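You operate a simulated robot arm through the tools that you are given. There is no shell and no other tool. Be economical: measure what you need, move in short steps, check, and stop when the job is done.

You are at the controls of a simulated two-armed robot. One attempt, no reset.

TASK
On the workbench top, fold the grey cloth in half, so that its two short edges meet.

Only the result counts: the job must be done as asked and must still hold three seconds after the hand-in. Knocking over, shifting, dropping, spilling or breaking anything else fails it. Flat cloth is picked up by pressing the open fingertips on it (5 to 10 N) and closing them slowly along it; thin cloth reads only 2 to 8 mm in the jaws.

THE ROBOT
Two 7-joint arms with two-finger parallel grippers on one trunk, on a base that drives. Base frame: it is fixed to the floor where the robot stands at the start and does not move with it; the origin is under the middle of the robot, x ahead of it, y to its left, z up; the surface under the hand at the start is at about z = 0.8. Readings come in m, rad, newtons and seconds.
The left shoulder is at the start at [0.07, 0.163, 1.095], the right one opposite. With the tool pointing down near the work surface each hand reaches from about 0.4 to 0.88 m from the robot's upright axis, wherever it stands, measured 20 degrees to its own side. Places, roughly: workbench top [0.6, 0.3, 0.8]. Payload 3.43 kg a hand.
Tool frame (each hand has its own): the origin (TCP) lies between the finger pads and is the grasp point; the fingertips stand 0.034 m ahead of it; z points along the fingers, y is the line along which they close. Largest opening 0.128 m; finger width 0.024, thickness 0.012; the body of the gripper, 0.048 by 0.13 m, starts 0.096 m behind the TCP.
Orientation is told as [roll, pitch, yaw] about the base's x, y, z axes, in that order, counted from this pose: with the fingers straight down and closing along the base's y, the tool's x points along the base's -x, its y along +y and its z along -z.

THE INTERFACE
- The arms move only by the tool nudge_tool. It takes "left_rows", "right_rows" or both (then of equal length, played together; a hand with none holds still); each is a list of rows, each a list of 3 entries, a list of its own where there are three numbers: the shift along the base's x, y, z in units of 500 mm (1.0 is 500 mm), then the turn, a rotation vector about the base's x, y, z in units of 120 degrees (1.0 is 120 degrees), then the closure in counts, from 0 (fully open) to 255 (shut). In form: [[[tx, ty, tz], [wx, wy, wz], gripper], ...]. A call has 1 to 8 rows; each row is the pose to reach, as a shift and turn from the pose commanded when the call began. A call with a number of a shift or a turn outside -1 to 1 is refused whole. Each row takes 0.2 s and may step no farther than 0.05 m and 0.15 rad from the row before; otherwise, or with a gripper value out of range, the whole call is refused. Where a pose cannot be reached the arm comes as near as it can. A force on the tool above 40 N (or 10 N above the force at the start of the call, whichever is more), or a blocked arm, ends the call early, and 0.2 s more pass. Each finger travels about 0.153 m/s and halts on what it meets, pressing with about 23 N; the grip force reading is that of the motor and also rises with nothing between the fingers. The clock runs only during rows and for 0.2 s after the last one: add rows that repeat a pose to give the fingers time. The reply holds the time, the measured pose of the TCP, the force on the tool along the base axes, the opening and the grip force, in the units named above and with some noise, with the torque about the TCP (base axes, N m) and any sound that the robot's microphone picked up.
- Cameras (640 x 400 px; columns grow to the right, rows downward): "scene" is now at [0.1318, 0.0286, 1.3253]; the picture's right is [0.47, -0.88, -0.00], its down [-0.56, -0.30, -0.77] and it looks along [0.68, 0.37, -0.63] (base axes); focal length 214 px, centre (320, 200). "left" rides on the left gripper at [0.076, 0.011, -0.16] in its tool frame; the picture's right is [-0.15, 0.99, 0.00], its down [-0.88, -0.13, -0.46] and it looks along [-0.45, -0.07, 0.89] (tool axes); focal length 234 px, centre (320, 200). "right" rides on the right gripper at [0.076, -0.011, -0.16] in its tool frame; the picture's right is [0.15, 0.99, 0.00], its down [-0.88, 0.13, -0.46] and it looks along [-0.45, 0.07, 0.89] (tool axes); focal length 234 px, centre (320, 200). There is no depth. A picture from a camera that has moved, and an enlarged one, comes with that camera's place and axes in the base frame and with its lens. The place of the scene camera against the robot may be out by one fixed shift of up to 0.018 m in any direction.
- capture(camera): a new picture of that camera. It takes no simulated time.
- lift_body(by): slides the trunk up (or, below 0, down) by that many m; the arms and the scene camera ride with it, the base frame stays. It gives what a move gives, with no picture.
- steer(legs): drives the robot by 1 to 6 legs, each [ahead, left, turn to the left] in m, m and rad, along the robot's own axes; the way and the turn of a leg run together, so that a leg with both is an arc; at most 1.5 m and 3.142 rad a leg. The arms and the cameras ride along, it lands a little off, and it stops where it bumps. It gives what a move gives.
- head_to(pan, tilt): turns the head with the scene camera to pan (to the left, within 1.501 rad either way) and tilt (down, from -0.506 to 1.204), counted from straight ahead of the robot. It gives what a move gives.
- close_up(camera, box): a new picture of the part [left, top, right, bottom] of that camera's present view, enlarged. It takes no simulated time.
- hand_in(): hands the job in; it is judged then, once.

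Work in short steps. Places have to be worked out from the pictures, the camera data and where the tool is seen: move nearer, look again, correct. Check each grasp and each placing, and mend what went wrong. You have 120 turns and 88 pictures in all, those below and enlarged ones among them. Open the grippers and draw the arms clear of the work before you hand the job in, unless the task says otherwise; then end with one line.

The tools are called after "Emit:" by a JSON object that holds its "name" and its "arguments". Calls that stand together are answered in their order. nudge_tool: Moves the arms, as the interface text tells. Its arguments: {"type":"object","properties":{"left_rows":{"type":"array","items":{"type":"array"}},"right_rows":{"type":"array","items":{"type":"array"}}},"required":[]} The other tools are called the same way: lift_body (by) slides the trunk up or down; steer (legs) drives the base; head_to (pan, tilt) turns the head that bears the scene camera; capture (camera) takes a picture; close_up (camera, box) takes an enlarged picture of a part of a camera's view; hand_in () hands the job in.

At the start:

```text
clock: 0.0
left_tool_pos: [0.6457, 0.373, 1.0439]
left_tcp_rot: [0.0, -0.001, 0.003]
left_wrist_force: [0.5, 0.2, 0.6]
left_ft_torque: [0.03, 0.0, -0.01]
left_finger_gap: 0.1278
left_gripper_force: 0.1
right_tool_pos: [0.6581, -0.1622, 0.958]
right_tcp_rot: [-0.002, 0.0, 0.001]
right_wrist_force: [0.0, -0.5, 0.0]
right_ft_torque: [-0.01, 0.0, 0.01]
right_finger_gap: 0.128
right_gripper_force: 0.0
trunk travel left (down, up): [-0.575, 0.365]
robot x, y, heading: [-0.0003, 0.0027, -0.0]
head pan, tilt: [0.492, 0.686]
```

scene: 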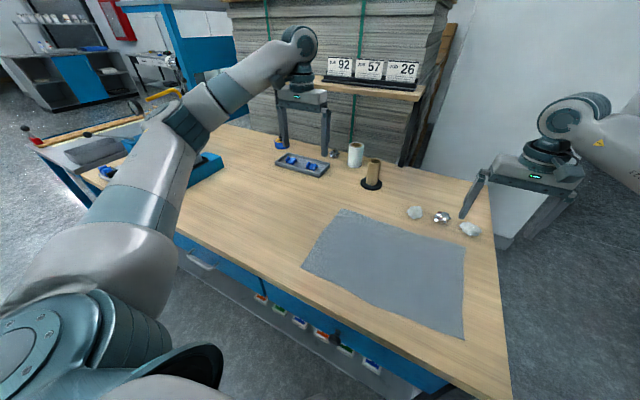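
right: 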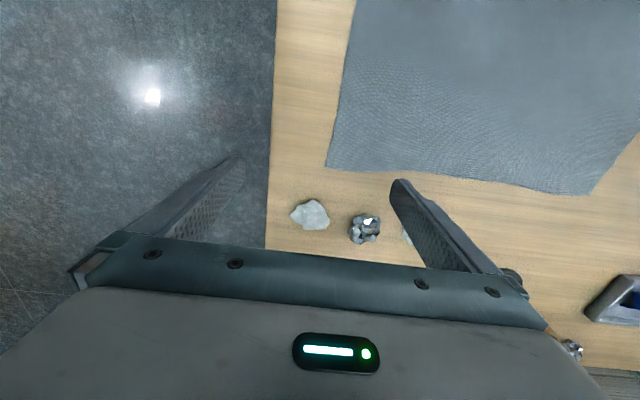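
left: 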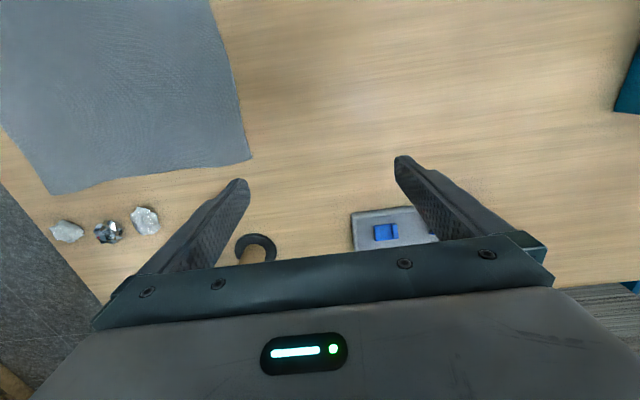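

The cloth lies at roughly x 0.41–0.71, y −0.16–0.24, so its short edges are the left and right ones. The neatest fold is from the right-hand end of the bench with both arms, so I first raise the trunk and look to the right for free floor.

Emit:
{"name": "lift_body", "arguments": {"by": 0.1}}

Emit:
{"name": "head_to", "arguments": {"pan": -0.8, "tilt": 0.6}}

Emit:
{"name": "capture", "arguments": {"camera": "scene"}}

```text
clock: 1.3
left_tool_pos: [0.646, 0.3735, 1.1425]
left_tcp_rot: [0.0, 0.001, 0.002]
left_wrist_force: [0.6, -0.2, -0.1]
left_ft_torque: [0.01, 0.01, 0.0]
left_finger_gap: 0.1282
left_gripper_force: 0.1
right_tool_pos: [0.6581, -0.1635, 1.0583]
right_tcp_rot: [0.001, 0.0, 0.0]
right_wrist_force: [-0.5, -0.6, -0.2]
right_ft_torque: [0.01, 0.0, -0.02]
right_finger_gap: 0.128
right_gripper_force: 0.1
trunk travel left (down, up): [-0.675, 0.265]
robot x, y, heading: [-0.001, 0.002, 0.0]
head pan, tilt: [0.492, 0.686]
```

```text
clock: 2.8
left_tool_pos: [0.6463, 0.3729, 1.1434]
left_tcp_rot: [0.0, -0.001, 0.0]
left_wrist_force: [-0.1, 0.1, -0.3]
left_ft_torque: [-0.02, -0.03, 0.02]
left_finger_gap: 0.1282
left_gripper_force: 0.0
right_tool_pos: [0.6583, -0.1635, 1.0586]
right_tcp_rot: [0.002, 0.0, -0.001]
right_wrist_force: [0.1, 0.0, 0.7]
right_ft_torque: [0.01, 0.0, 0.0]
right_finger_gap: 0.1281
right_gripper_force: 0.1
trunk travel left (down, up): [-0.675, 0.265]
robot x, y, heading: [0.0, 0.0012, -0.001]
head pan, tilt: [-0.799, 0.6]
```

```text
84 pictures are left
camera scene: at [0.1181, -0.0751, 1.4327], right [-0.72, -0.7, 0.0], down [-0.39, 0.4, -0.82], along [0.58, -0.59, -0.57], focal length 214 px, centre (320, 200)
```

scene: 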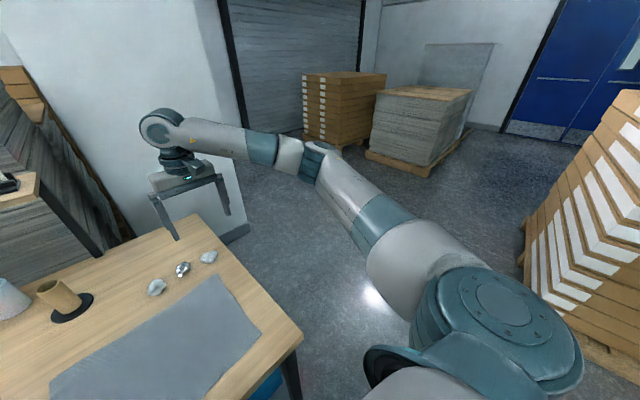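

The floor to the right of the bench is free. I drive right 0.85 m, turn left 90° and then slide right alongside the bench's end.

Emit:
{"name": "steer", "arguments": {"legs": [[0, -0.85, 0], [0, 0, 1.5708], [0, -0.56, 0]]}}

Emit:
{"name": "head_to", "arguments": {"pan": 0, "tilt": 0.8}}

Emit:
{"name": "capture", "arguments": {"camera": "scene"}}

```text
clock: 13.9
left_tool_pos: [0.2192, -0.2202, 1.1428]
left_tcp_rot: [0.0, 0.001, 1.545]
left_wrist_force: [0.0, -0.3, 0.9]
left_ft_torque: [-0.01, 0.0, 0.01]
left_finger_gap: 0.128
left_gripper_force: 0.0
right_tool_pos: [0.7557, -0.2238, 1.0585]
right_tcp_rot: [-0.001, -0.001, 1.544]
right_wrist_force: [0.2, 0.1, -0.7]
right_ft_torque: [-0.01, -0.02, -0.01]
right_finger_gap: 0.1281
right_gripper_force: 0.0
trunk travel left (down, up): [-0.675, 0.265]
robot x, y, heading: [0.5744, -0.8771, 1.546]
head pan, tilt: [-0.799, 0.6]
```

```text
clock: 15.1
left_tool_pos: [0.2197, -0.2204, 1.1435]
left_tcp_rot: [0.001, -0.001, 1.544]
left_wrist_force: [1.3, 0.4, 0.6]
left_ft_torque: [0.0, 0.01, 0.02]
left_finger_gap: 0.1279
left_gripper_force: 0.0
right_tool_pos: [0.7555, -0.223, 1.0585]
right_tcp_rot: [0.002, -0.001, 1.543]
right_wrist_force: [-0.4, -0.5, 0.8]
right_ft_torque: [0.02, -0.04, 0.01]
right_finger_gap: 0.1281
right_gripper_force: 0.0
trunk travel left (down, up): [-0.675, 0.265]
robot x, y, heading: [0.5758, -0.8729, 1.544]
head pan, tilt: [0.0, 0.799]
```

```text
83 pictures are left
camera scene: at [0.5849, -0.7564, 1.4158], right [1.0, -0.03, 0.0], down [-0.02, -0.72, -0.7], along [0.02, 0.7, -0.72], focal length 214 px, centre (320, 200)
```

scene: 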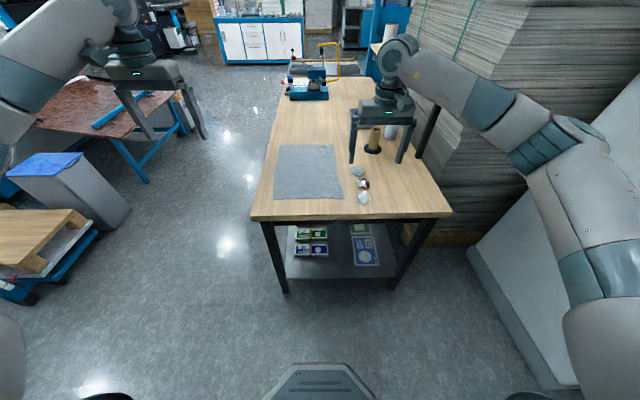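

The robot now faces the near short edge (y≈−0.15, x≈0.415–0.70). I drive ahead 0.26 m with a small heading correction.

Emit:
{"name": "steer", "arguments": {"legs": [[0.26, 0.01, 0.026]]}}

Emit:
{"name": "head_to", "arguments": {"pan": 0, "tilt": 0.95}}

Emit:
{"name": "capture", "arguments": {"camera": "scene"}}

```text
clock: 16.9
left_tool_pos: [0.1959, 0.0281, 1.1435]
left_tcp_rot: [0.0, -0.001, 1.571]
left_wrist_force: [-0.4, -0.4, -1.2]
left_ft_torque: [-0.04, 0.02, 0.01]
left_finger_gap: 0.1278
left_gripper_force: 0.0
right_tool_pos: [0.7328, 0.0384, 1.0584]
right_tcp_rot: [0.0, -0.001, 1.571]
right_wrist_force: [0.0, -0.2, 0.1]
right_ft_torque: [0.0, 0.04, 0.01]
right_finger_gap: 0.1283
right_gripper_force: 0.1
trunk travel left (down, up): [-0.675, 0.265]
robot x, y, heading: [0.5697, -0.6182, 1.57]
head pan, tilt: [0.0, 0.799]
```

```text
clock: 17.6
left_tool_pos: [0.1948, 0.0272, 1.1445]
left_tcp_rot: [0.0, 0.0, 1.57]
left_wrist_force: [-0.2, 0.2, 0.6]
left_ft_torque: [-0.02, -0.03, -0.02]
left_finger_gap: 0.128
left_gripper_force: 0.1
right_tool_pos: [0.7323, 0.0387, 1.0568]
right_tcp_rot: [-0.001, -0.001, 1.571]
right_wrist_force: [-0.1, -0.2, 0.1]
right_ft_torque: [-0.01, 0.01, 0.0]
right_finger_gap: 0.1279
right_gripper_force: 0.2
trunk travel left (down, up): [-0.675, 0.265]
robot x, y, heading: [0.5659, -0.616, 1.569]
head pan, tilt: [0.0, 0.949]
```

```text
82 pictures are left
camera scene: at [0.5749, -0.5069, 1.4042], right [1.0, 0.0, 0.0], down [0.0, -0.81, -0.58], along [0.0, 0.58, -0.81], focal length 214 px, centre (320, 200)
```

scene: 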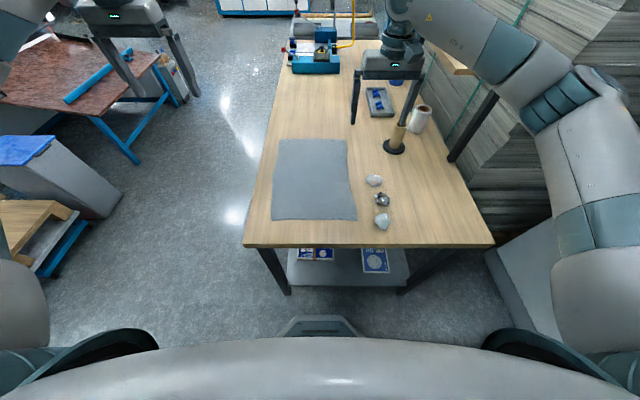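

The scene view gives near corners at about (0.414, −0.151) and (0.696, −0.154), with the rocks at x≥0.745. I bring both hands above these corners with the jaws at about 0.05 m and closing along x.

Emit:
{"name": "nudge_tool", "arguments": {"right_rows": [[[-0.016, -0.0459, -0.039], [0, 0, 0], 155], [[-0.032, -0.0918, -0.078], [0, 0, 0], 155], [[-0.048, -0.1377, -0.1177], [0, 0, 0], 155], [[-0.064, -0.1835, -0.157], [0, 0, 0], 155], [[-0.08, -0.2294, -0.196], [0, 0, 0], 155], [[-0.096, -0.2752, -0.2355], [0, 0, 0], 155], [[-0.112, -0.321, -0.2747], [0, 0, 0], 155], [[-0.128, -0.367, -0.314], [0, 0, 0], 155]], "left_rows": [[[0.0612, -0.043, -0.0611], [0, 0, 0], 155], [[0.1225, -0.086, -0.1222], [0, 0, 0], 155], [[0.1837, -0.129, -0.1833], [0, 0, 0], 155], [[0.245, -0.172, -0.2444], [0, 0, 0], 155], [[0.306, -0.215, -0.3055], [0, 0, 0], 155], [[0.3675, -0.258, -0.3666], [0, 0, 0], 155], [[0.4287, -0.301, -0.4277], [0, 0, 0], 155], [[0.49, -0.344, -0.489], [0, 0, 0], 155]]}}

Emit:
{"name": "capture", "arguments": {"camera": "right"}}

Emit:
{"name": "capture", "arguments": {"camera": "left"}}

Emit:
{"name": "capture", "arguments": {"camera": "scene"}}

```text
clock: 19.4
left_tool_pos: [0.4433, -0.1461, 0.8969]
left_tcp_rot: [-0.001, -0.001, 1.572]
left_wrist_force: [0.4, 0.2, 0.6]
left_ft_torque: [-0.02, 0.02, -0.01]
left_finger_gap: 0.0503
left_gripper_force: 0.0
right_tool_pos: [0.6687, -0.1436, 0.9015]
right_tcp_rot: [0.001, -0.001, 1.569]
right_wrist_force: [0.3, 0.3, 1.6]
right_ft_torque: [-0.01, -0.01, -0.04]
right_finger_gap: 0.0502
right_gripper_force: 0.1
trunk travel left (down, up): [-0.675, 0.265]
robot x, y, heading: [0.5687, -0.6202, 1.574]
head pan, tilt: [0.0, 0.949]
```

```text
81 pictures are left
camera right: at [0.6796, -0.2192, 1.0616], right [-0.99, -0.15, 0.0], down [-0.13, 0.88, 0.46], along [-0.07, 0.45, -0.89], focal length 234 px, centre (320, 200)
```

right: 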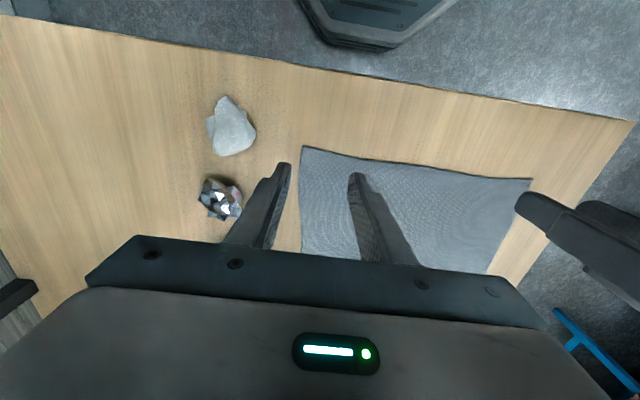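

```text
80 pictures are left
camera left: at [0.4328, -0.2223, 1.0561], right [-0.99, 0.14, 0.0], down [0.13, 0.88, 0.46], along [0.07, 0.45, -0.89], focal length 234 px, centre (320, 200)
```

left: 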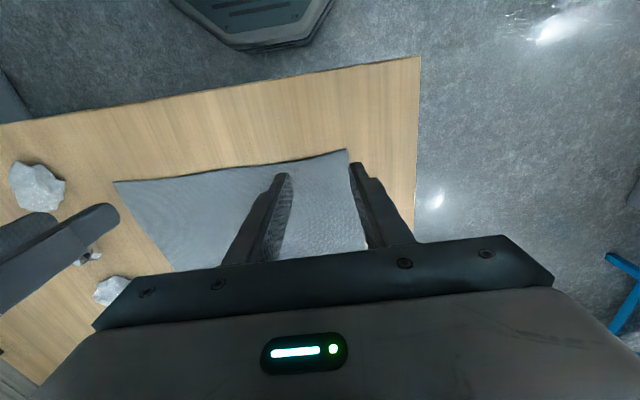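

```text
79 pictures are left
camera scene: at [0.5758, -0.5076, 1.4044], right [1.0, 0.0, 0.0], down [0.0, -0.81, -0.58], along [0.0, 0.58, -0.81], focal length 214 px, centre (320, 200)
```

scene: 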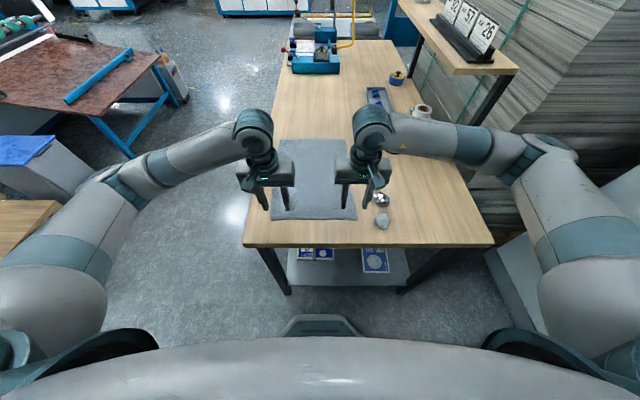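

Both hand cameras agree: corners at (0.4135, −0.151) and (0.691, −0.151). I centre the hands on them and descend to just above the cloth.

Emit:
{"name": "nudge_tool", "arguments": {"right_rows": [[[-0.018, 0.003, -0.06], [0, 0, 0], 155], [[-0.018, 0.003, -0.11], [0, 0, 0], 155], [[-0.018, 0.003, -0.122], [0, 0, 0], 155]], "left_rows": [[[0.003, 0.008, -0.055], [0, 0, 0], 155], [[0.003, 0.008, -0.1], [0, 0, 0], 155], [[0.003, 0.008, -0.113], [0, 0, 0], 155]]}}

Emit:
{"name": "capture", "arguments": {"camera": "right"}}

Emit:
{"name": "capture", "arguments": {"camera": "left"}}

```text
clock: 20.2
left_tool_pos: [0.4419, -0.1421, 0.8414]
left_tcp_rot: [0.001, 0.002, 1.573]
left_wrist_force: [-0.2, -0.4, 0.4]
left_ft_torque: [0.01, -0.01, 0.05]
left_finger_gap: 0.0503
left_gripper_force: 0.0
right_tool_pos: [0.6591, -0.1428, 0.8411]
right_tcp_rot: [0.0, 0.0, 1.571]
right_wrist_force: [-0.1, -0.1, 0.9]
right_ft_torque: [0.0, -0.02, -0.01]
right_finger_gap: 0.0501
right_gripper_force: 0.0
trunk travel left (down, up): [-0.675, 0.265]
robot x, y, heading: [0.5667, -0.6184, 1.57]
head pan, tilt: [0.0, 0.949]
```

```text
78 pictures are left
camera right: at [0.6704, -0.2187, 1.0007], right [-0.99, -0.15, 0.0], down [-0.13, 0.88, 0.46], along [-0.07, 0.45, -0.89], focal length 234 px, centre (320, 200)
```

right: 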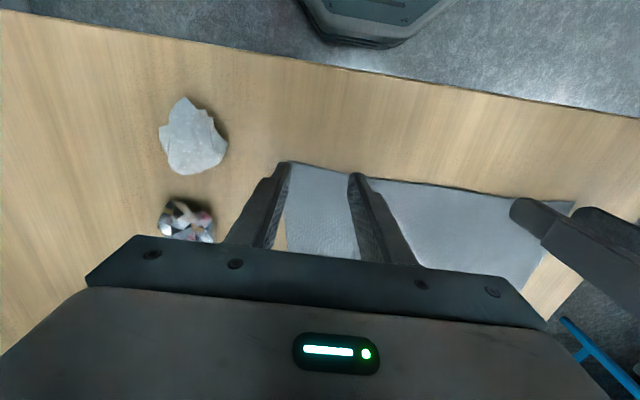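

```text
77 pictures are left
camera left: at [0.4314, -0.2174, 1.0009], right [-0.99, 0.15, 0.0], down [0.13, 0.88, 0.46], along [0.07, 0.45, -0.89], focal length 234 px, centre (320, 200)
```

left: 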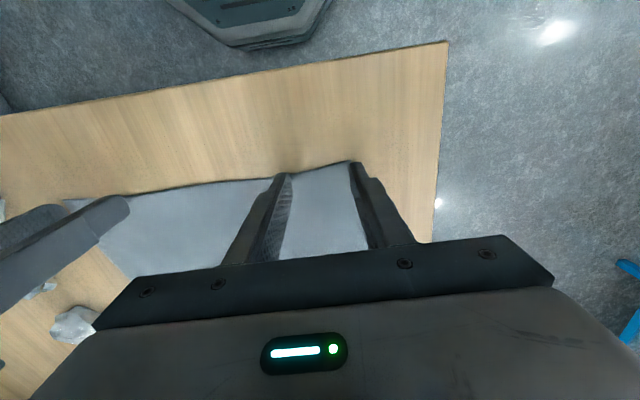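

Both hands straddle the corners slightly too far out, so I shift each inward about 6 mm and creep down to feel contact.

Emit:
{"name": "nudge_tool", "arguments": {"right_rows": [[[-0.012, 0.006, 0], [0, 0, 0], 155], [[-0.012, 0.006, -0.006], [0, 0, 0], 155], [[-0.012, 0.006, -0.01], [0, 0, 0], 155]], "left_rows": [[[0.012, 0.004, 0], [0, 0, 0], 155], [[0.012, 0.004, -0.006], [0, 0, 0], 155], [[0.012, 0.004, -0.01], [0, 0, 0], 155]]}}

```text
clock: 21.0
left_tool_pos: [0.4484, -0.1401, 0.8379]
left_tcp_rot: [0.0, 0.0, 1.571]
left_wrist_force: [-0.1, -0.2, 0.1]
left_ft_torque: [0.0, 0.01, 0.01]
left_finger_gap: 0.0499
left_gripper_force: 0.1
right_tool_pos: [0.6533, -0.1399, 0.8356]
right_tcp_rot: [-0.002, 0.001, 1.571]
right_wrist_force: [0.0, 0.6, 0.4]
right_ft_torque: [0.05, -0.06, 0.0]
right_finger_gap: 0.0499
right_gripper_force: 0.1
trunk travel left (down, up): [-0.675, 0.265]
robot x, y, heading: [0.5711, -0.618, 1.576]
head pan, tilt: [0.0, 0.949]
```

No contact yet; I creep down another few millimetres.

Emit:
{"name": "nudge_tool", "arguments": {"right_rows": [[[0, 0, -0.003], [0, 0, 0], 155], [[0, 0, -0.005], [0, 0, 0], 155]], "left_rows": [[[0, 0, -0.004], [0, 0, 0], 155], [[0, 0, -0.007], [0, 0, 0], 155]]}}

```text
clock: 21.6
left_tool_pos: [0.4473, -0.14, 0.8352]
left_tcp_rot: [0.0, -0.002, 1.57]
left_wrist_force: [0.4, 1.4, 6.7]
left_ft_torque: [0.04, 0.04, -0.02]
left_finger_gap: 0.0502
left_gripper_force: 0.0
right_tool_pos: [0.6534, -0.1403, 0.8345]
right_tcp_rot: [0.002, -0.004, 1.569]
right_wrist_force: [1.8, 1.8, 19.8]
right_ft_torque: [0.04, -0.41, 0.02]
right_finger_gap: 0.0506
right_gripper_force: 0.6
trunk travel left (down, up): [-0.675, 0.265]
robot x, y, heading: [0.5723, -0.6194, 1.574]
head pan, tilt: [0.0, 0.949]
```

Left presses at 7 N, right at 20 N. I ease the right up about 1 mm before closing.

Emit:
{"name": "nudge_tool", "arguments": {"right_rows": [[[0, 0, 0.0022], [0, 0, 0], 155]]}}

```text
clock: 22.0
left_tool_pos: [0.4471, -0.139, 0.8364]
left_tcp_rot: [-0.001, -0.003, 1.571]
left_wrist_force: [0.7, 3.5, 11.0]
left_ft_torque: [0.11, 0.06, -0.02]
left_finger_gap: 0.0502
left_gripper_force: 0.1
right_tool_pos: [0.6538, -0.141, 0.8355]
right_tcp_rot: [0.001, -0.004, 1.571]
right_wrist_force: [1.9, 3.9, 23.8]
right_ft_torque: [0.11, -0.42, 0.03]
right_finger_gap: 0.0503
right_gripper_force: 0.1
trunk travel left (down, up): [-0.675, 0.265]
robot x, y, heading: [0.5699, -0.618, 1.573]
head pan, tilt: [0.0, 0.949]
```

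Forces are still settling upward, so I ease the right up by another 1.5 mm and the left by 0.3 mm.

Emit:
{"name": "nudge_tool", "arguments": {"right_rows": [[[0, 0, 0.003], [0, 0, 0], 155], [[0, 0, 0.003], [0, 0, 0], 155]], "left_rows": [[[0, 0, 0.0006], [0, 0, 0], 155], [[0, 0, 0.0006], [0, 0, 0], 155]]}}

```text
clock: 22.6
left_tool_pos: [0.4491, -0.1393, 0.835]
left_tcp_rot: [0.0, -0.002, 1.569]
left_wrist_force: [0.1, 2.2, 17.0]
left_ft_torque: [0.11, 0.11, -0.01]
left_finger_gap: 0.0502
left_gripper_force: 0.0
right_tool_pos: [0.6519, -0.1419, 0.8362]
right_tcp_rot: [0.001, 0.0, 1.57]
right_wrist_force: [-0.1, 3.2, 12.5]
right_ft_torque: [0.09, -0.17, 0.07]
right_finger_gap: 0.0506
right_gripper_force: 0.2
trunk travel left (down, up): [-0.675, 0.265]
robot x, y, heading: [0.5696, -0.6175, 1.569]
head pan, tilt: [0.0, 0.949]
```

I ease off a little more and close slowly on both sides.

Emit:
{"name": "nudge_tool", "arguments": {"right_rows": [[[0, 0, 0.001], [0, 0, 0], 160], [[0, 0, 0.0015], [0, 0, 0], 172], [[0, 0, 0.0015], [0, 0, 0], 184], [[0, 0, 0.0015], [0, 0, 0], 196], [[0, 0, 0.0015], [0, 0, 0], 208], [[0, 0, 0.0015], [0, 0, 0], 220], [[0, 0, 0.0015], [0, 0, 0], 234], [[0, 0, 0.0015], [0, 0, 0], 250]], "left_rows": [[[0, 0, 0.002], [0, 0, 0], 160], [[0, 0, 0.0028], [0, 0, 0], 172], [[0, 0, 0.0028], [0, 0, 0], 184], [[0, 0, 0.0028], [0, 0, 0], 196], [[0, 0, 0.0028], [0, 0, 0], 208], [[0, 0, 0.0028], [0, 0, 0], 220], [[0, 0, 0.0028], [0, 0, 0], 234], [[0, 0, 0.0028], [0, 0, 0], 250]]}}

Emit:
{"name": "capture", "arguments": {"camera": "right"}}

Emit:
{"name": "capture", "arguments": {"camera": "left"}}

```text
clock: 24.4
left_tool_pos: [0.4478, -0.1392, 0.8361]
left_tcp_rot: [0.0, 0.001, 1.573]
left_wrist_force: [-0.9, 0.1, 5.6]
left_ft_torque: [0.03, -0.01, 0.03]
left_finger_gap: 0.0022
left_gripper_force: 0.1
right_tool_pos: [0.6518, -0.1407, 0.8362]
right_tcp_rot: [0.001, 0.0, 1.57]
right_wrist_force: [0.7, -0.2, 1.2]
right_ft_torque: [-0.01, 0.01, 0.0]
right_finger_gap: 0.0064
right_gripper_force: 23.2
trunk travel left (down, up): [-0.675, 0.265]
robot x, y, heading: [0.5673, -0.6171, 1.566]
head pan, tilt: [0.0, 0.949]
```

```text
76 pictures are left
camera right: at [0.6634, -0.2164, 0.9953], right [-0.99, -0.15, 0.0], down [-0.13, 0.88, 0.46], along [-0.07, 0.45, -0.89], focal length 234 px, centre (320, 200)
```

right: 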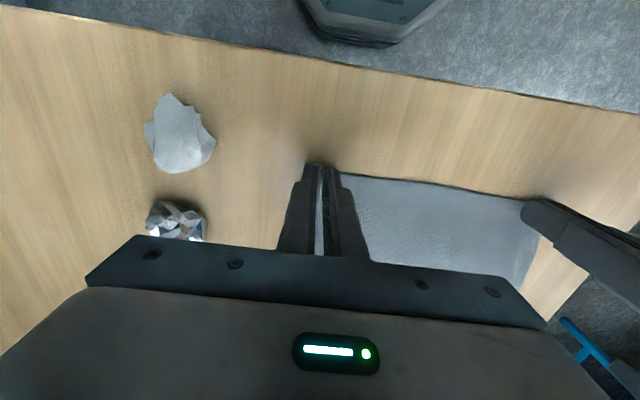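

```text
75 pictures are left
camera left: at [0.4376, -0.2149, 0.9959], right [-0.99, 0.15, 0.0], down [0.13, 0.88, 0.46], along [0.07, 0.45, -0.89], focal length 234 px, centre (320, 200)
```

left: 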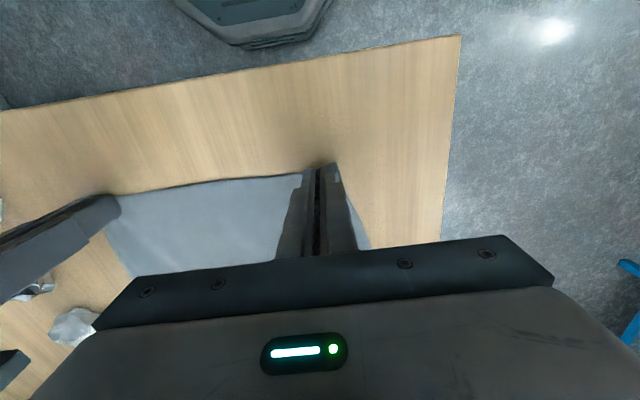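

The right gripped cloth (6.4 mm, 23 N); the left is at its commanded 2.2 mm, so empty. I lift the left a few mm, reopen it and look.

Emit:
{"name": "nudge_tool", "arguments": {"left_rows": [[[0, 0, 0.02], [0, 0, 0], 250], [[0, 0, 0.03], [0, 0, 0], 155], [[0, 0, 0.03], [0, 0, 0], 155], [[0, 0, 0.03], [0, 0, 0], 155]], "right_rows": [[[0, 0, 0], [0, 0, 0], 255], [[0, 0, 0], [0, 0, 0], 255], [[0, 0, 0], [0, 0, 0], 255], [[0, 0, 0], [0, 0, 0], 255]]}}

Emit:
{"name": "close_up", "arguments": {"camera": "left", "box": [200, 120, 420, 260]}}

```text
clock: 25.4
left_tool_pos: [0.4483, -0.1387, 0.8515]
left_tcp_rot: [0.0, 0.0, 1.571]
left_wrist_force: [0.1, -0.6, -0.4]
left_ft_torque: [0.0, -0.01, 0.0]
left_finger_gap: 0.0503
left_gripper_force: 0.0
right_tool_pos: [0.6529, -0.1405, 0.8363]
right_tcp_rot: [0.0, 0.0, 1.571]
right_wrist_force: [0.7, -0.1, 1.9]
right_ft_torque: [0.01, 0.02, -0.01]
right_finger_gap: 0.0065
right_gripper_force: 23.1
trunk travel left (down, up): [-0.675, 0.265]
robot x, y, heading: [0.5693, -0.6187, 1.567]
head pan, tilt: [0.0, 0.949]
```

```text
2.86 times, centred on (310, 190) of left
camera zoom: at [0.4377, -0.2151, 1.0105], right [-0.99, 0.15, 0.0], down [0.13, 0.88, 0.46], along [0.07, 0.45, -0.89], focal length 669 px, centre (349, 229)
```

zoom: 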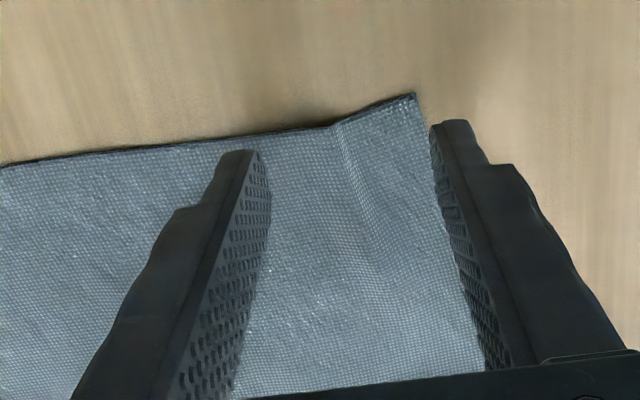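

The cloth is undamaged with its corner now at about (0.427, −0.155) and a small ridge inside it. I move the left hand 13 mm inward and press again.

Emit:
{"name": "nudge_tool", "arguments": {"left_rows": [[[0.026, -0.002, 0], [0, 0, 0], 155], [[0.026, -0.002, -0.02], [0, 0, 0], 155], [[0.026, -0.002, -0.03], [0, 0, 0], 155], [[0.026, -0.002, -0.033], [0, 0, 0], 155], [[0.026, -0.002, -0.033], [0, 0, 0], 155]]}}

```text
clock: 26.6
left_tool_pos: [0.4612, -0.1392, 0.835]
left_tcp_rot: [0.001, -0.003, 1.572]
left_wrist_force: [-2.3, 2.6, 14.4]
left_ft_torque: [0.07, 0.19, -0.04]
left_finger_gap: 0.0504
left_gripper_force: 0.5
right_tool_pos: [0.6523, -0.1404, 0.8357]
right_tcp_rot: [0.001, -0.001, 1.571]
right_wrist_force: [0.0, 0.4, 1.2]
right_ft_torque: [-0.02, -0.02, -0.01]
right_finger_gap: 0.0064
right_gripper_force: 23.0
trunk travel left (down, up): [-0.675, 0.265]
robot x, y, heading: [0.5695, -0.6174, 1.571]
head pan, tilt: [0.0, 0.949]
```

Pressing at 14 N; I ease by 0.5 mm and close slowly.

Emit:
{"name": "nudge_tool", "arguments": {"left_rows": [[[0, 0, 0.001], [0, 0, 0], 165], [[0, 0, 0.001], [0, 0, 0], 178], [[0, 0, 0.001], [0, 0, 0], 191], [[0, 0, 0.0015], [0, 0, 0], 204], [[0, 0, 0.0015], [0, 0, 0], 217], [[0, 0, 0.0015], [0, 0, 0], 230], [[0, 0, 0.0015], [0, 0, 0], 243], [[0, 0, 0.0015], [0, 0, 0], 255]]}}

Emit:
{"name": "capture", "arguments": {"camera": "left"}}

```text
clock: 28.4
left_tool_pos: [0.4617, -0.1413, 0.8347]
left_tcp_rot: [0.0, 0.0, 1.571]
left_wrist_force: [6.6, 0.6, 12.3]
left_ft_torque: [0.0, -0.15, 0.05]
left_finger_gap: 0.0027
left_gripper_force: 23.1
right_tool_pos: [0.6533, -0.1408, 0.8367]
right_tcp_rot: [0.001, 0.0, 1.571]
right_wrist_force: [-6.8, -0.4, 0.5]
right_ft_torque: [0.02, 0.21, 0.01]
right_finger_gap: 0.0068
right_gripper_force: 23.3
trunk travel left (down, up): [-0.675, 0.265]
robot x, y, heading: [0.5678, -0.6157, 1.573]
head pan, tilt: [0.0, 0.949]
```

```text
73 pictures are left
camera left: at [0.4519, -0.216, 0.9948], right [-0.99, 0.15, 0.0], down [0.13, 0.88, 0.46], along [0.07, 0.45, -0.89], focal length 234 px, centre (320, 200)
```

left: 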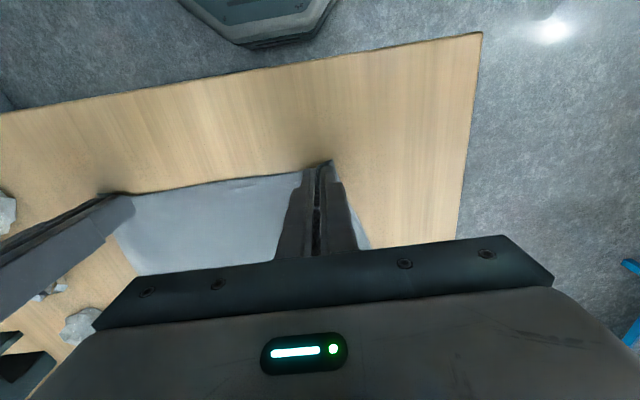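

Left holds at 2.7 mm / 23 N and the hands now pull against each other through the cloth, so both seem to hold. I lift both 40 mm and check.

Emit:
{"name": "nudge_tool", "arguments": {"left_rows": [[[0.004, 0, 0.02], [0, 0, 0], 255], [[0.006, 0, 0.05], [0, 0, 0], 255], [[0.006, 0.01, 0.08], [0, 0, 0], 255]], "right_rows": [[[0, 0, 0.02], [0, 0, 0], 255], [[0, 0, 0.05], [0, 0, 0], 255], [[0, 0.01, 0.08], [0, 0, 0], 255]]}}

Emit:
{"name": "capture", "arguments": {"camera": "left"}}

Emit:
{"name": "capture", "arguments": {"camera": "right"}}

Emit:
{"name": "capture", "arguments": {"camera": "scene"}}

```text
clock: 29.2
left_tool_pos: [0.4644, -0.1356, 0.875]
left_tcp_rot: [0.0, 0.001, 1.57]
left_wrist_force: [1.7, 0.4, -0.2]
left_ft_torque: [-0.02, -0.06, 0.01]
left_finger_gap: 0.0025
left_gripper_force: 23.5
right_tool_pos: [0.6524, -0.1348, 0.8757]
right_tcp_rot: [0.0, -0.001, 1.569]
right_wrist_force: [-2.3, -1.0, -0.1]
right_ft_torque: [-0.02, 0.07, 0.03]
right_finger_gap: 0.0064
right_gripper_force: 22.6
trunk travel left (down, up): [-0.675, 0.265]
robot x, y, heading: [0.5694, -0.6164, 1.566]
head pan, tilt: [0.0, 0.949]
```

```text
72 pictures are left
camera left: at [0.4538, -0.2104, 1.0346], right [-0.99, 0.15, 0.0], down [0.13, 0.88, 0.46], along [0.07, 0.45, -0.89], focal length 234 px, centre (320, 200)
```

left: 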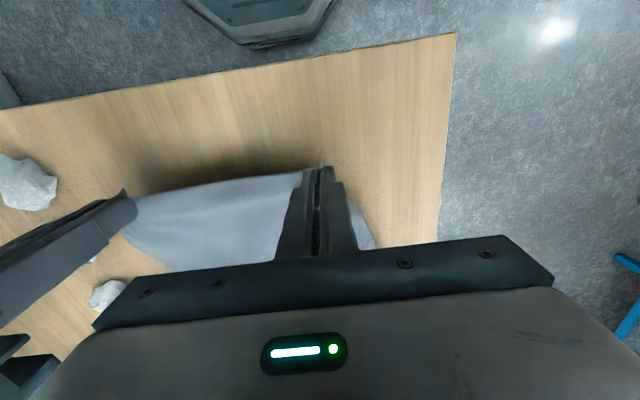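

```text
71 pictures are left
camera right: at [0.6622, -0.2099, 1.036], right [-0.99, -0.15, 0.0], down [-0.13, 0.88, 0.46], along [-0.07, 0.45, -0.89], focal length 234 px, centre (320, 200)
```

right: 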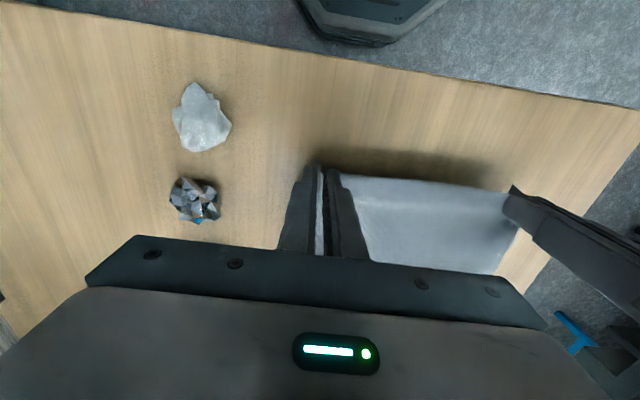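

```text
70 pictures are left
camera scene: at [0.5749, -0.5072, 1.4042], right [1.0, 0.0, 0.0], down [0.0, -0.81, -0.58], along [0.0, 0.58, -0.81], focal length 214 px, centre (320, 200)
```

scene: 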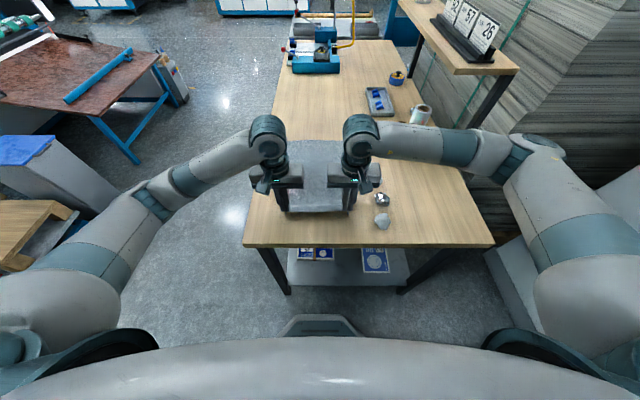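

Both corners hold firmly and the edge lifts. I carry both hands along an arc over the fold line at y≈0.05, tilting the fingers forward as they go.

Emit:
{"name": "nudge_tool", "arguments": {"left_rows": [[[0, 0.0148, 0.0598], [0.0417, 0, 0], 255], [[0, 0.0396, 0.119], [0.0833, 0, 0], 255], [[0, 0.0844, 0.178], [0.125, 0, 0], 255], [[0, 0.1494, 0.2164], [0.1667, 0, 0], 255], [[0, 0.2146, 0.2384], [0.2083, 0, 0], 255], [[0, 0.28, 0.246], [0.25, 0, 0], 255], [[0, 0.3456, 0.2392], [0.2917, 0, 0], 255], [[0, 0.4114, 0.216], [0.3333, 0, 0], 255]], "right_rows": [[[0, 0.0148, 0.0598], [0.0417, 0, 0], 255], [[0, 0.0396, 0.119], [0.0833, 0, 0], 255], [[0, 0.0844, 0.178], [0.125, 0, 0], 255], [[0, 0.1494, 0.2164], [0.1667, 0, 0], 255], [[0, 0.2146, 0.2384], [0.2083, 0, 0], 255], [[0, 0.28, 0.246], [0.25, 0, 0], 255], [[0, 0.3456, 0.2392], [0.2917, 0, 0], 255], [[0, 0.4114, 0.216], [0.3333, 0, 0], 255]]}}

Emit:
{"name": "capture", "arguments": {"camera": "scene"}}

Emit:
{"name": "capture", "arguments": {"camera": "left"}}

```text
clock: 31.0
left_tool_pos: [0.4641, 0.0711, 0.9825]
left_tcp_rot: [0.0, -0.697, 1.571]
left_wrist_force: [2.7, -0.5, 0.9]
left_ft_torque: [-0.02, -0.08, -0.06]
left_finger_gap: 0.0027
left_gripper_force: 23.6
right_tool_pos: [0.6536, 0.0696, 0.9823]
right_tcp_rot: [0.0, -0.696, 1.57]
right_wrist_force: [-2.8, -0.3, 0.3]
right_ft_torque: [-0.01, 0.07, 0.03]
right_finger_gap: 0.0064
right_gripper_force: 22.6
trunk travel left (down, up): [-0.675, 0.265]
robot x, y, heading: [0.5682, -0.6176, 1.566]
head pan, tilt: [0.0, 0.949]
```

```text
69 pictures are left
camera scene: at [0.5749, -0.5061, 1.4042], right [1.0, 0.0, 0.0], down [0.0, -0.81, -0.58], along [0.0, 0.58, -0.81], focal length 214 px, centre (320, 200)
```

scene: 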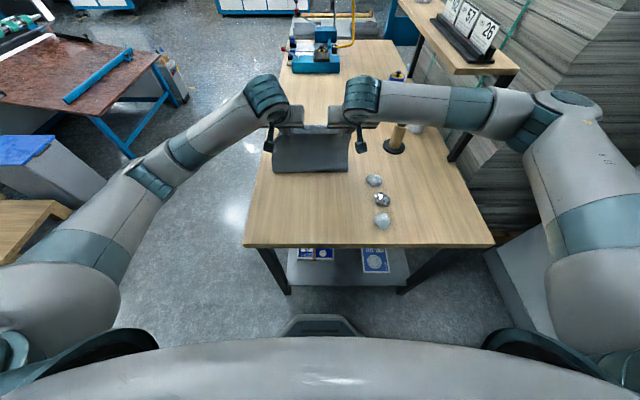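

```text
68 pictures are left
camera left: at [0.4538, -0.0894, 1.0565], right [-0.99, 0.11, 0.09], down [0.13, 0.38, 0.92], along [0.07, 0.92, -0.39], focal length 234 px, centre (320, 200)
```

left: 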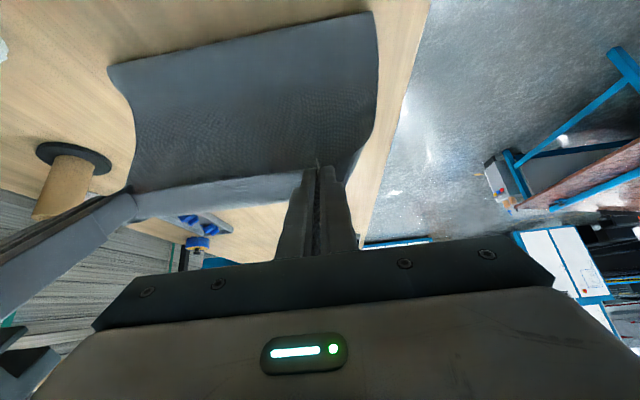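

The cloth bends over cleanly. I continue down the far side of the arc and stop about 60 mm above the bench to look.

Emit:
{"name": "nudge_tool", "arguments": {"left_rows": [[[0, 0.0662, -0.0376], [0.0417, 0, 0], 255], [[0, 0.124, -0.0858], [0.0667, 0, 0], 255], [[0, 0.1826, -0.1414], [0.0833, 0, 0], 255], [[0, 0.2226, -0.1974], [0.0833, 0, 0], 255]], "right_rows": [[[0, 0.0662, -0.0376], [0.0417, 0, 0], 255], [[0, 0.124, -0.0858], [0.0667, 0, 0], 255], [[0, 0.1826, -0.1414], [0.0833, 0, 0], 255], [[0, 0.2226, -0.1974], [0.0833, 0, 0], 255]]}}

Emit:
{"name": "capture", "arguments": {"camera": "scene"}}

Emit:
{"name": "capture", "arguments": {"camera": "left"}}

Emit:
{"name": "capture", "arguments": {"camera": "right"}}

```text
clock: 32.0
left_tool_pos: [0.4643, 0.1837, 0.8826]
left_tcp_rot: [-0.001, -0.871, 1.572]
left_wrist_force: [2.9, -0.8, -0.4]
left_ft_torque: [0.01, -0.07, -0.09]
left_finger_gap: 0.0024
left_gripper_force: 23.0
right_tool_pos: [0.6517, 0.1839, 0.8825]
right_tcp_rot: [0.001, -0.874, 1.573]
right_wrist_force: [-2.5, -0.3, 0.1]
right_ft_torque: [-0.03, 0.08, 0.1]
right_finger_gap: 0.0065
right_gripper_force: 22.3
trunk travel left (down, up): [-0.675, 0.265]
robot x, y, heading: [0.5685, -0.6191, 1.575]
head pan, tilt: [0.0, 0.949]
```

```text
67 pictures are left
camera scene: at [0.5751, -0.506, 1.4042], right [1.0, 0.0, 0.0], down [0.0, -0.81, -0.58], along [0.0, 0.58, -0.81], focal length 214 px, centre (320, 200)
```

scene: 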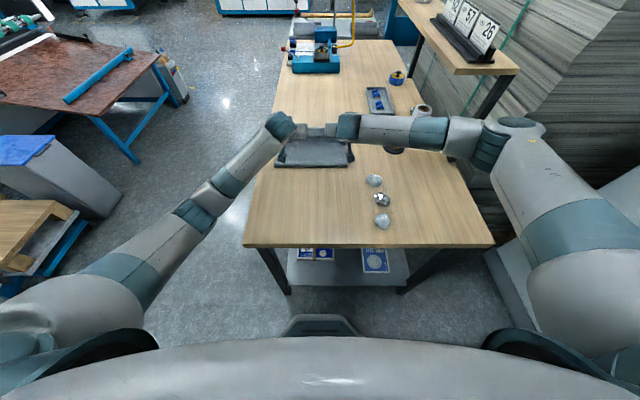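

```text
66 pictures are left
camera left: at [0.4534, 0.0134, 0.9259], right [-0.99, 0.09, 0.11], down [0.13, 0.22, 0.97], along [0.07, 0.97, -0.23], focal length 234 px, centre (320, 200)
```

left: 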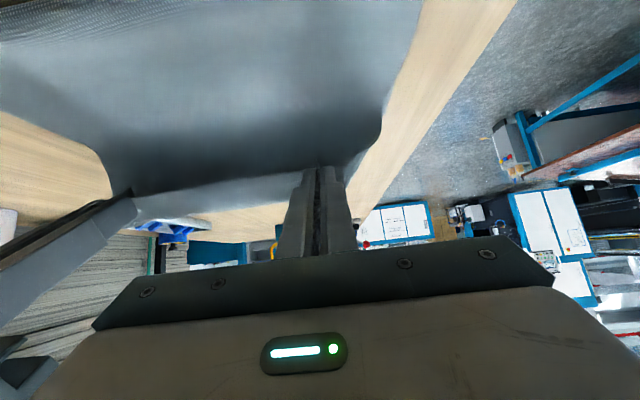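

```text
65 pictures are left
camera right: at [0.6625, 0.0121, 0.9275], right [-0.99, -0.09, -0.11], down [-0.13, 0.22, 0.97], along [-0.07, 0.97, -0.23], focal length 234 px, centre (320, 200)
```

right: 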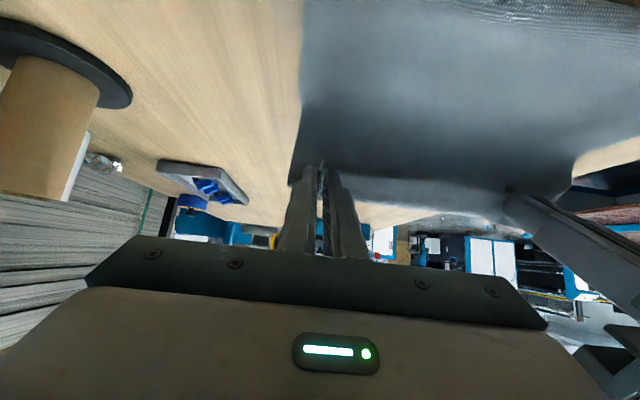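

The lower sheet's far-left corner is still at (0.397, 0.25), so it has not moved. I lower to a slight overshoot with more tilt, so that a small pull-back will turn the edge flap outward.

Emit:
{"name": "nudge_tool", "arguments": {"left_rows": [[[0, 0.0326, -0.035], [0.0417, 0, 0], 255], [[0, 0.0626, -0.065], [0.0833, 0, 0], 255], [[0, 0.0826, -0.085], [0.125, 0, 0], 255], [[0, 0.0826, -0.101], [0.125, 0, 0], 255]], "right_rows": [[[0, 0.0326, -0.035], [0.0417, 0, 0], 255], [[0, 0.0626, -0.065], [0.0833, 0, 0], 255], [[0, 0.0826, -0.085], [0.125, 0, 0], 255], [[0, 0.0826, -0.101], [0.125, 0, 0], 255]]}}

Emit:
{"name": "close_up", "arguments": {"camera": "scene", "box": [240, 90, 400, 190]}}

```text
clock: 33.0
left_tool_pos: [0.4715, 0.2262, 0.8334]
left_tcp_rot: [0.007, -1.134, 1.563]
left_wrist_force: [3.3, -0.1, -0.6]
left_ft_torque: [-0.01, 0.01, 0.02]
left_finger_gap: 0.0026
left_gripper_force: 22.7
right_tool_pos: [0.6584, 0.2244, 0.8329]
right_tcp_rot: [0.004, -1.127, 1.56]
right_wrist_force: [-2.6, -0.2, -0.8]
right_ft_torque: [0.04, 0.08, 0.14]
right_finger_gap: 0.0064
right_gripper_force: 22.9
trunk travel left (down, up): [-0.675, 0.265]
robot x, y, heading: [0.5696, -0.6205, 1.57]
head pan, tilt: [0.0, 0.949]
```

```text
4.00 times, centred on (320, 140) of scene
camera zoom: at [0.5817, -0.5051, 1.4041], right [1.0, 0.0, 0.0], down [0.0, -0.81, -0.58], along [0.0, 0.58, -0.81], focal length 858 px, centre (320, 440)
```

zoom: 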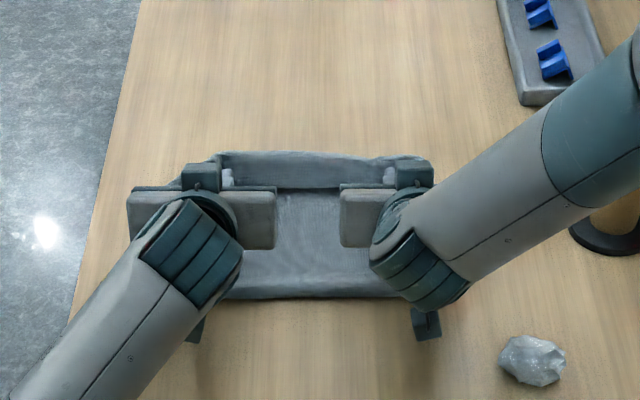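

The edge lies across the far end and the fold is at y≈0.07. I lower the last millimetres and pull back about 12 mm.

Emit:
{"name": "nudge_tool", "arguments": {"left_rows": [[[-0.004, 0, -0.008], [0, 0, 0], 255], [[-0.004, -0.012, -0.008], [0, 0, 0], 255], [[-0.004, -0.024, -0.008], [0, 0, 0], 255]], "right_rows": [[[0, 0, -0.008], [0, 0, 0], 255], [[0, -0.012, -0.008], [0, 0, 0], 255], [[0, -0.024, -0.008], [0, 0, 0], 255]]}}

Emit:
{"name": "close_up", "arguments": {"camera": "scene", "box": [240, 90, 400, 190]}}

Emit:
{"name": "capture", "arguments": {"camera": "left"}}

Emit:
{"name": "capture", "arguments": {"camera": "right"}}

```text
clock: 33.8
left_tool_pos: [0.4613, 0.2115, 0.8292]
left_tcp_rot: [-0.002, -1.133, 1.574]
left_wrist_force: [4.2, -0.4, 0.4]
left_ft_torque: [0.03, -0.05, -0.1]
left_finger_gap: 0.0024
left_gripper_force: 23.2
right_tool_pos: [0.6511, 0.2152, 0.8333]
right_tcp_rot: [-0.007, -1.126, 1.574]
right_wrist_force: [-3.7, -0.4, -0.2]
right_ft_torque: [-0.03, 0.07, 0.13]
right_finger_gap: 0.0065
right_gripper_force: 23.3
right hand out of reach, approached as far as the arm can: row 2, 3
trunk travel left (down, up): [-0.675, 0.265]
robot x, y, heading: [0.5694, -0.6184, 1.572]
head pan, tilt: [0.0, 0.949]
```

```text
4.00 times, centred on (320, 140) of scene
camera zoom: at [0.5746, -0.5076, 1.4043], right [1.0, 0.0, 0.0], down [0.0, -0.81, -0.58], along [0.0, 0.58, -0.81], focal length 858 px, centre (320, 440)
```

zoom: 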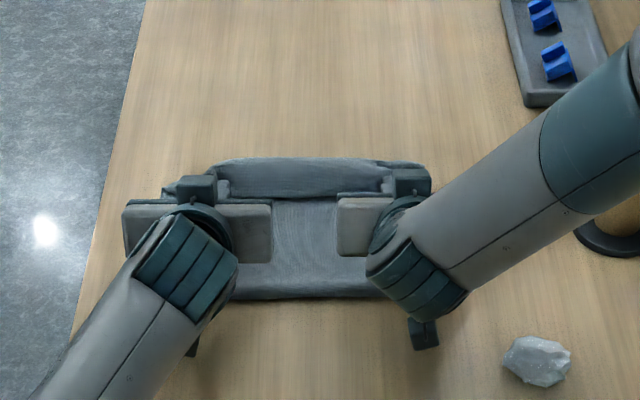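

```text
62 pictures are left
camera left: at [0.4514, 0.0345, 0.8281], right [-0.99, 0.06, 0.13], down [0.13, -0.04, 0.99], along [0.07, 1.0, 0.03], focal length 234 px, centre (320, 200)
```

left: 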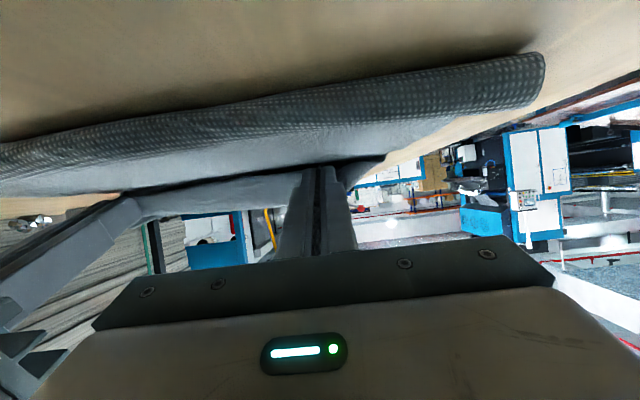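

```text
61 pictures are left
camera right: at [0.6597, 0.0383, 0.8324], right [-0.99, -0.06, -0.14], down [-0.13, -0.03, 0.99], along [-0.06, 1.0, 0.02], focal length 234 px, centre (320, 200)
```

right: 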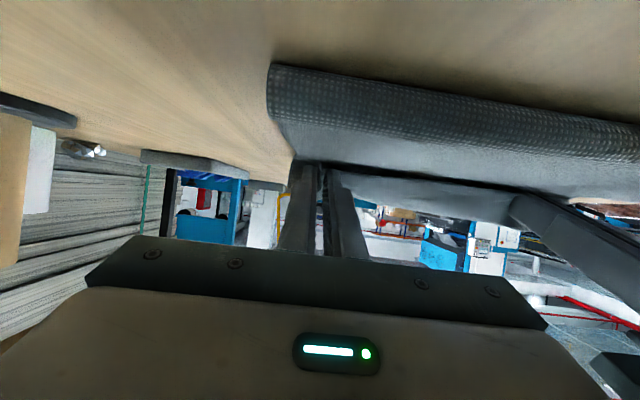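

The edge flap stands up just beyond the fingers at y≈0.25, and will fall forward when released. I open both grippers gently, keeping them still.

Emit:
{"name": "nudge_tool", "arguments": {"left_rows": [[[0, 0, 0], [0, 0, 0], 235], [[0, 0, 0], [0, 0, 0], 215], [[0, 0, 0], [0, 0, 0], 195], [[0, 0, 0], [0, 0, 0], 180], [[0, 0, 0], [0, 0, 0], 180]], "right_rows": [[[0, 0, 0], [0, 0, 0], 235], [[0, 0, 0], [0, 0, 0], 215], [[0, 0, 0], [0, 0, 0], 195], [[0, 0, 0], [0, 0, 0], 180], [[0, 0, 0], [0, 0, 0], 180]]}}

Emit:
{"name": "close_up", "arguments": {"camera": "scene", "box": [240, 90, 400, 190]}}

```text
clock: 35.0
left_tool_pos: [0.4618, 0.2116, 0.83]
left_tcp_rot: [-0.002, -1.134, 1.572]
left_wrist_force: [0.4, -0.1, -0.4]
left_ft_torque: [-0.01, 0.03, -0.01]
left_finger_gap: 0.0375
left_gripper_force: 0.0
right_tool_pos: [0.6507, 0.2163, 0.8327]
right_tcp_rot: [-0.009, -1.126, 1.572]
right_wrist_force: [1.0, 0.8, -0.1]
right_ft_torque: [0.0, 0.02, -0.03]
right_finger_gap: 0.0376
right_gripper_force: 0.0
trunk travel left (down, up): [-0.675, 0.265]
robot x, y, heading: [0.5685, -0.6221, 1.569]
head pan, tilt: [0.0, 0.949]
```

```text
4.00 times, centred on (320, 140) of scene
camera zoom: at [0.575, -0.5075, 1.4043], right [1.0, 0.0, 0.0], down [0.0, -0.81, -0.58], along [0.0, 0.58, -0.81], focal length 858 px, centre (320, 440)
```

zoom: 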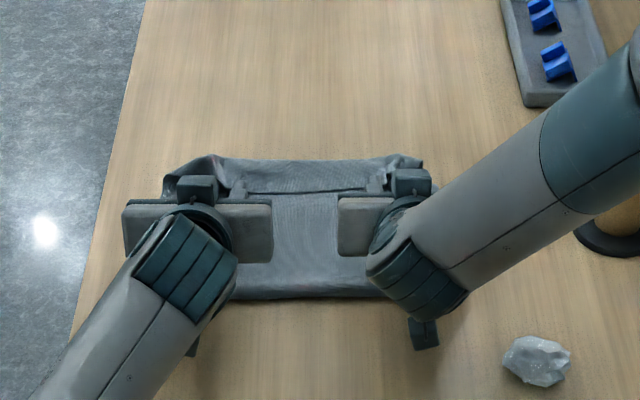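

Released. I withdraw both hands along the finger axis and then up, clear of the cloth, to see the result.

Emit:
{"name": "nudge_tool", "arguments": {"left_rows": [[[0, -0.045, 0.025], [0, 0, 0], 180], [[0, -0.1, 0.06], [0, 0, 0], 180], [[0, -0.15, 0.12], [-0.04, 0, 0], 180], [[-0.02, -0.2, 0.19], [-0.1, 0, 0], 180], [[-0.06, -0.24, 0.26], [-0.16, 0, 0], 180], [[-0.12, -0.28, 0.32], [-0.22, 0, 0], 180], [[-0.18, -0.32, 0.37], [-0.28, 0, 0], 180], [[-0.24, -0.36, 0.42], [-0.34, 0, 0], 180]], "right_rows": [[[0, -0.045, 0.025], [0, 0, 0], 180], [[0, -0.1, 0.06], [0, 0, 0], 180], [[0, -0.15, 0.12], [-0.04, 0, 0], 180], [[0.02, -0.2, 0.19], [-0.1, 0, 0], 180], [[0.06, -0.24, 0.26], [-0.16, 0, 0], 180], [[0.12, -0.28, 0.32], [-0.22, 0, 0], 180], [[0.18, -0.32, 0.37], [-0.28, 0, 0], 180], [[0.24, -0.36, 0.42], [-0.34, 0, 0], 180]]}}

Emit:
{"name": "close_up", "arguments": {"camera": "scene", "box": [240, 90, 400, 190]}}

Emit:
{"name": "capture", "arguments": {"camera": "left"}}

```text
clock: 36.8
left_tool_pos: [0.3101, 0.0929, 1.0008]
left_tcp_rot: [0.007, -0.421, 1.578]
left_wrist_force: [-0.1, -0.1, -0.2]
left_ft_torque: [0.01, -0.01, -0.02]
left_finger_gap: 0.0374
left_gripper_force: 0.0
left hand out of reach, approached as far as the arm can: row 7, 8
right_tool_pos: [0.7681, 0.0371, 1.0412]
right_tcp_rot: [-0.001, -0.418, 1.574]
right_wrist_force: [0.1, -0.1, 0.2]
right_ft_torque: [-0.04, 0.0, 0.02]
right_finger_gap: 0.0375
right_gripper_force: 0.0
trunk travel left (down, up): [-0.675, 0.265]
robot x, y, heading: [0.5683, -0.6243, 1.57]
head pan, tilt: [0.0, 0.949]
```

```text
4.00 times, centred on (320, 140) of scene
camera zoom: at [0.5735, -0.5054, 1.4039], right [1.0, 0.0, 0.0], down [0.0, -0.81, -0.58], along [0.0, 0.58, -0.81], focal length 858 px, centre (320, 440)
```

zoom: 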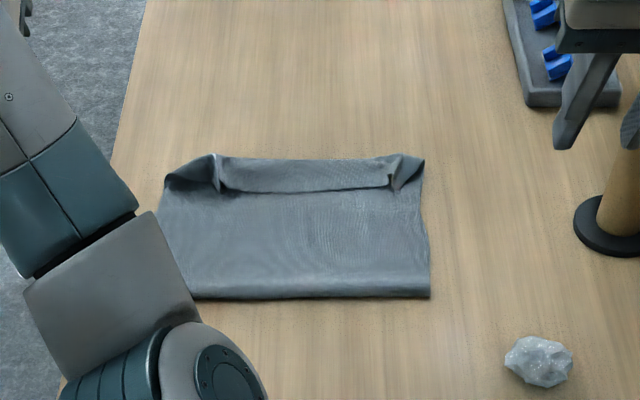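

```text
58 pictures are left
camera left: at [0.3026, -0.0409, 1.1149], right [-0.99, 0.12, 0.07], down [0.13, 0.62, 0.77], along [0.05, 0.78, -0.63], focal length 234 px, centre (320, 200)
```

left: 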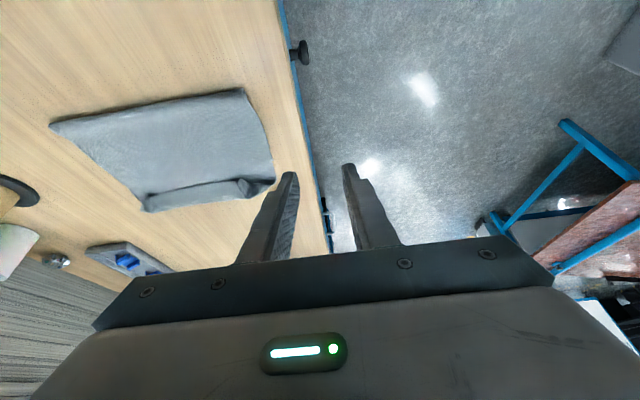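

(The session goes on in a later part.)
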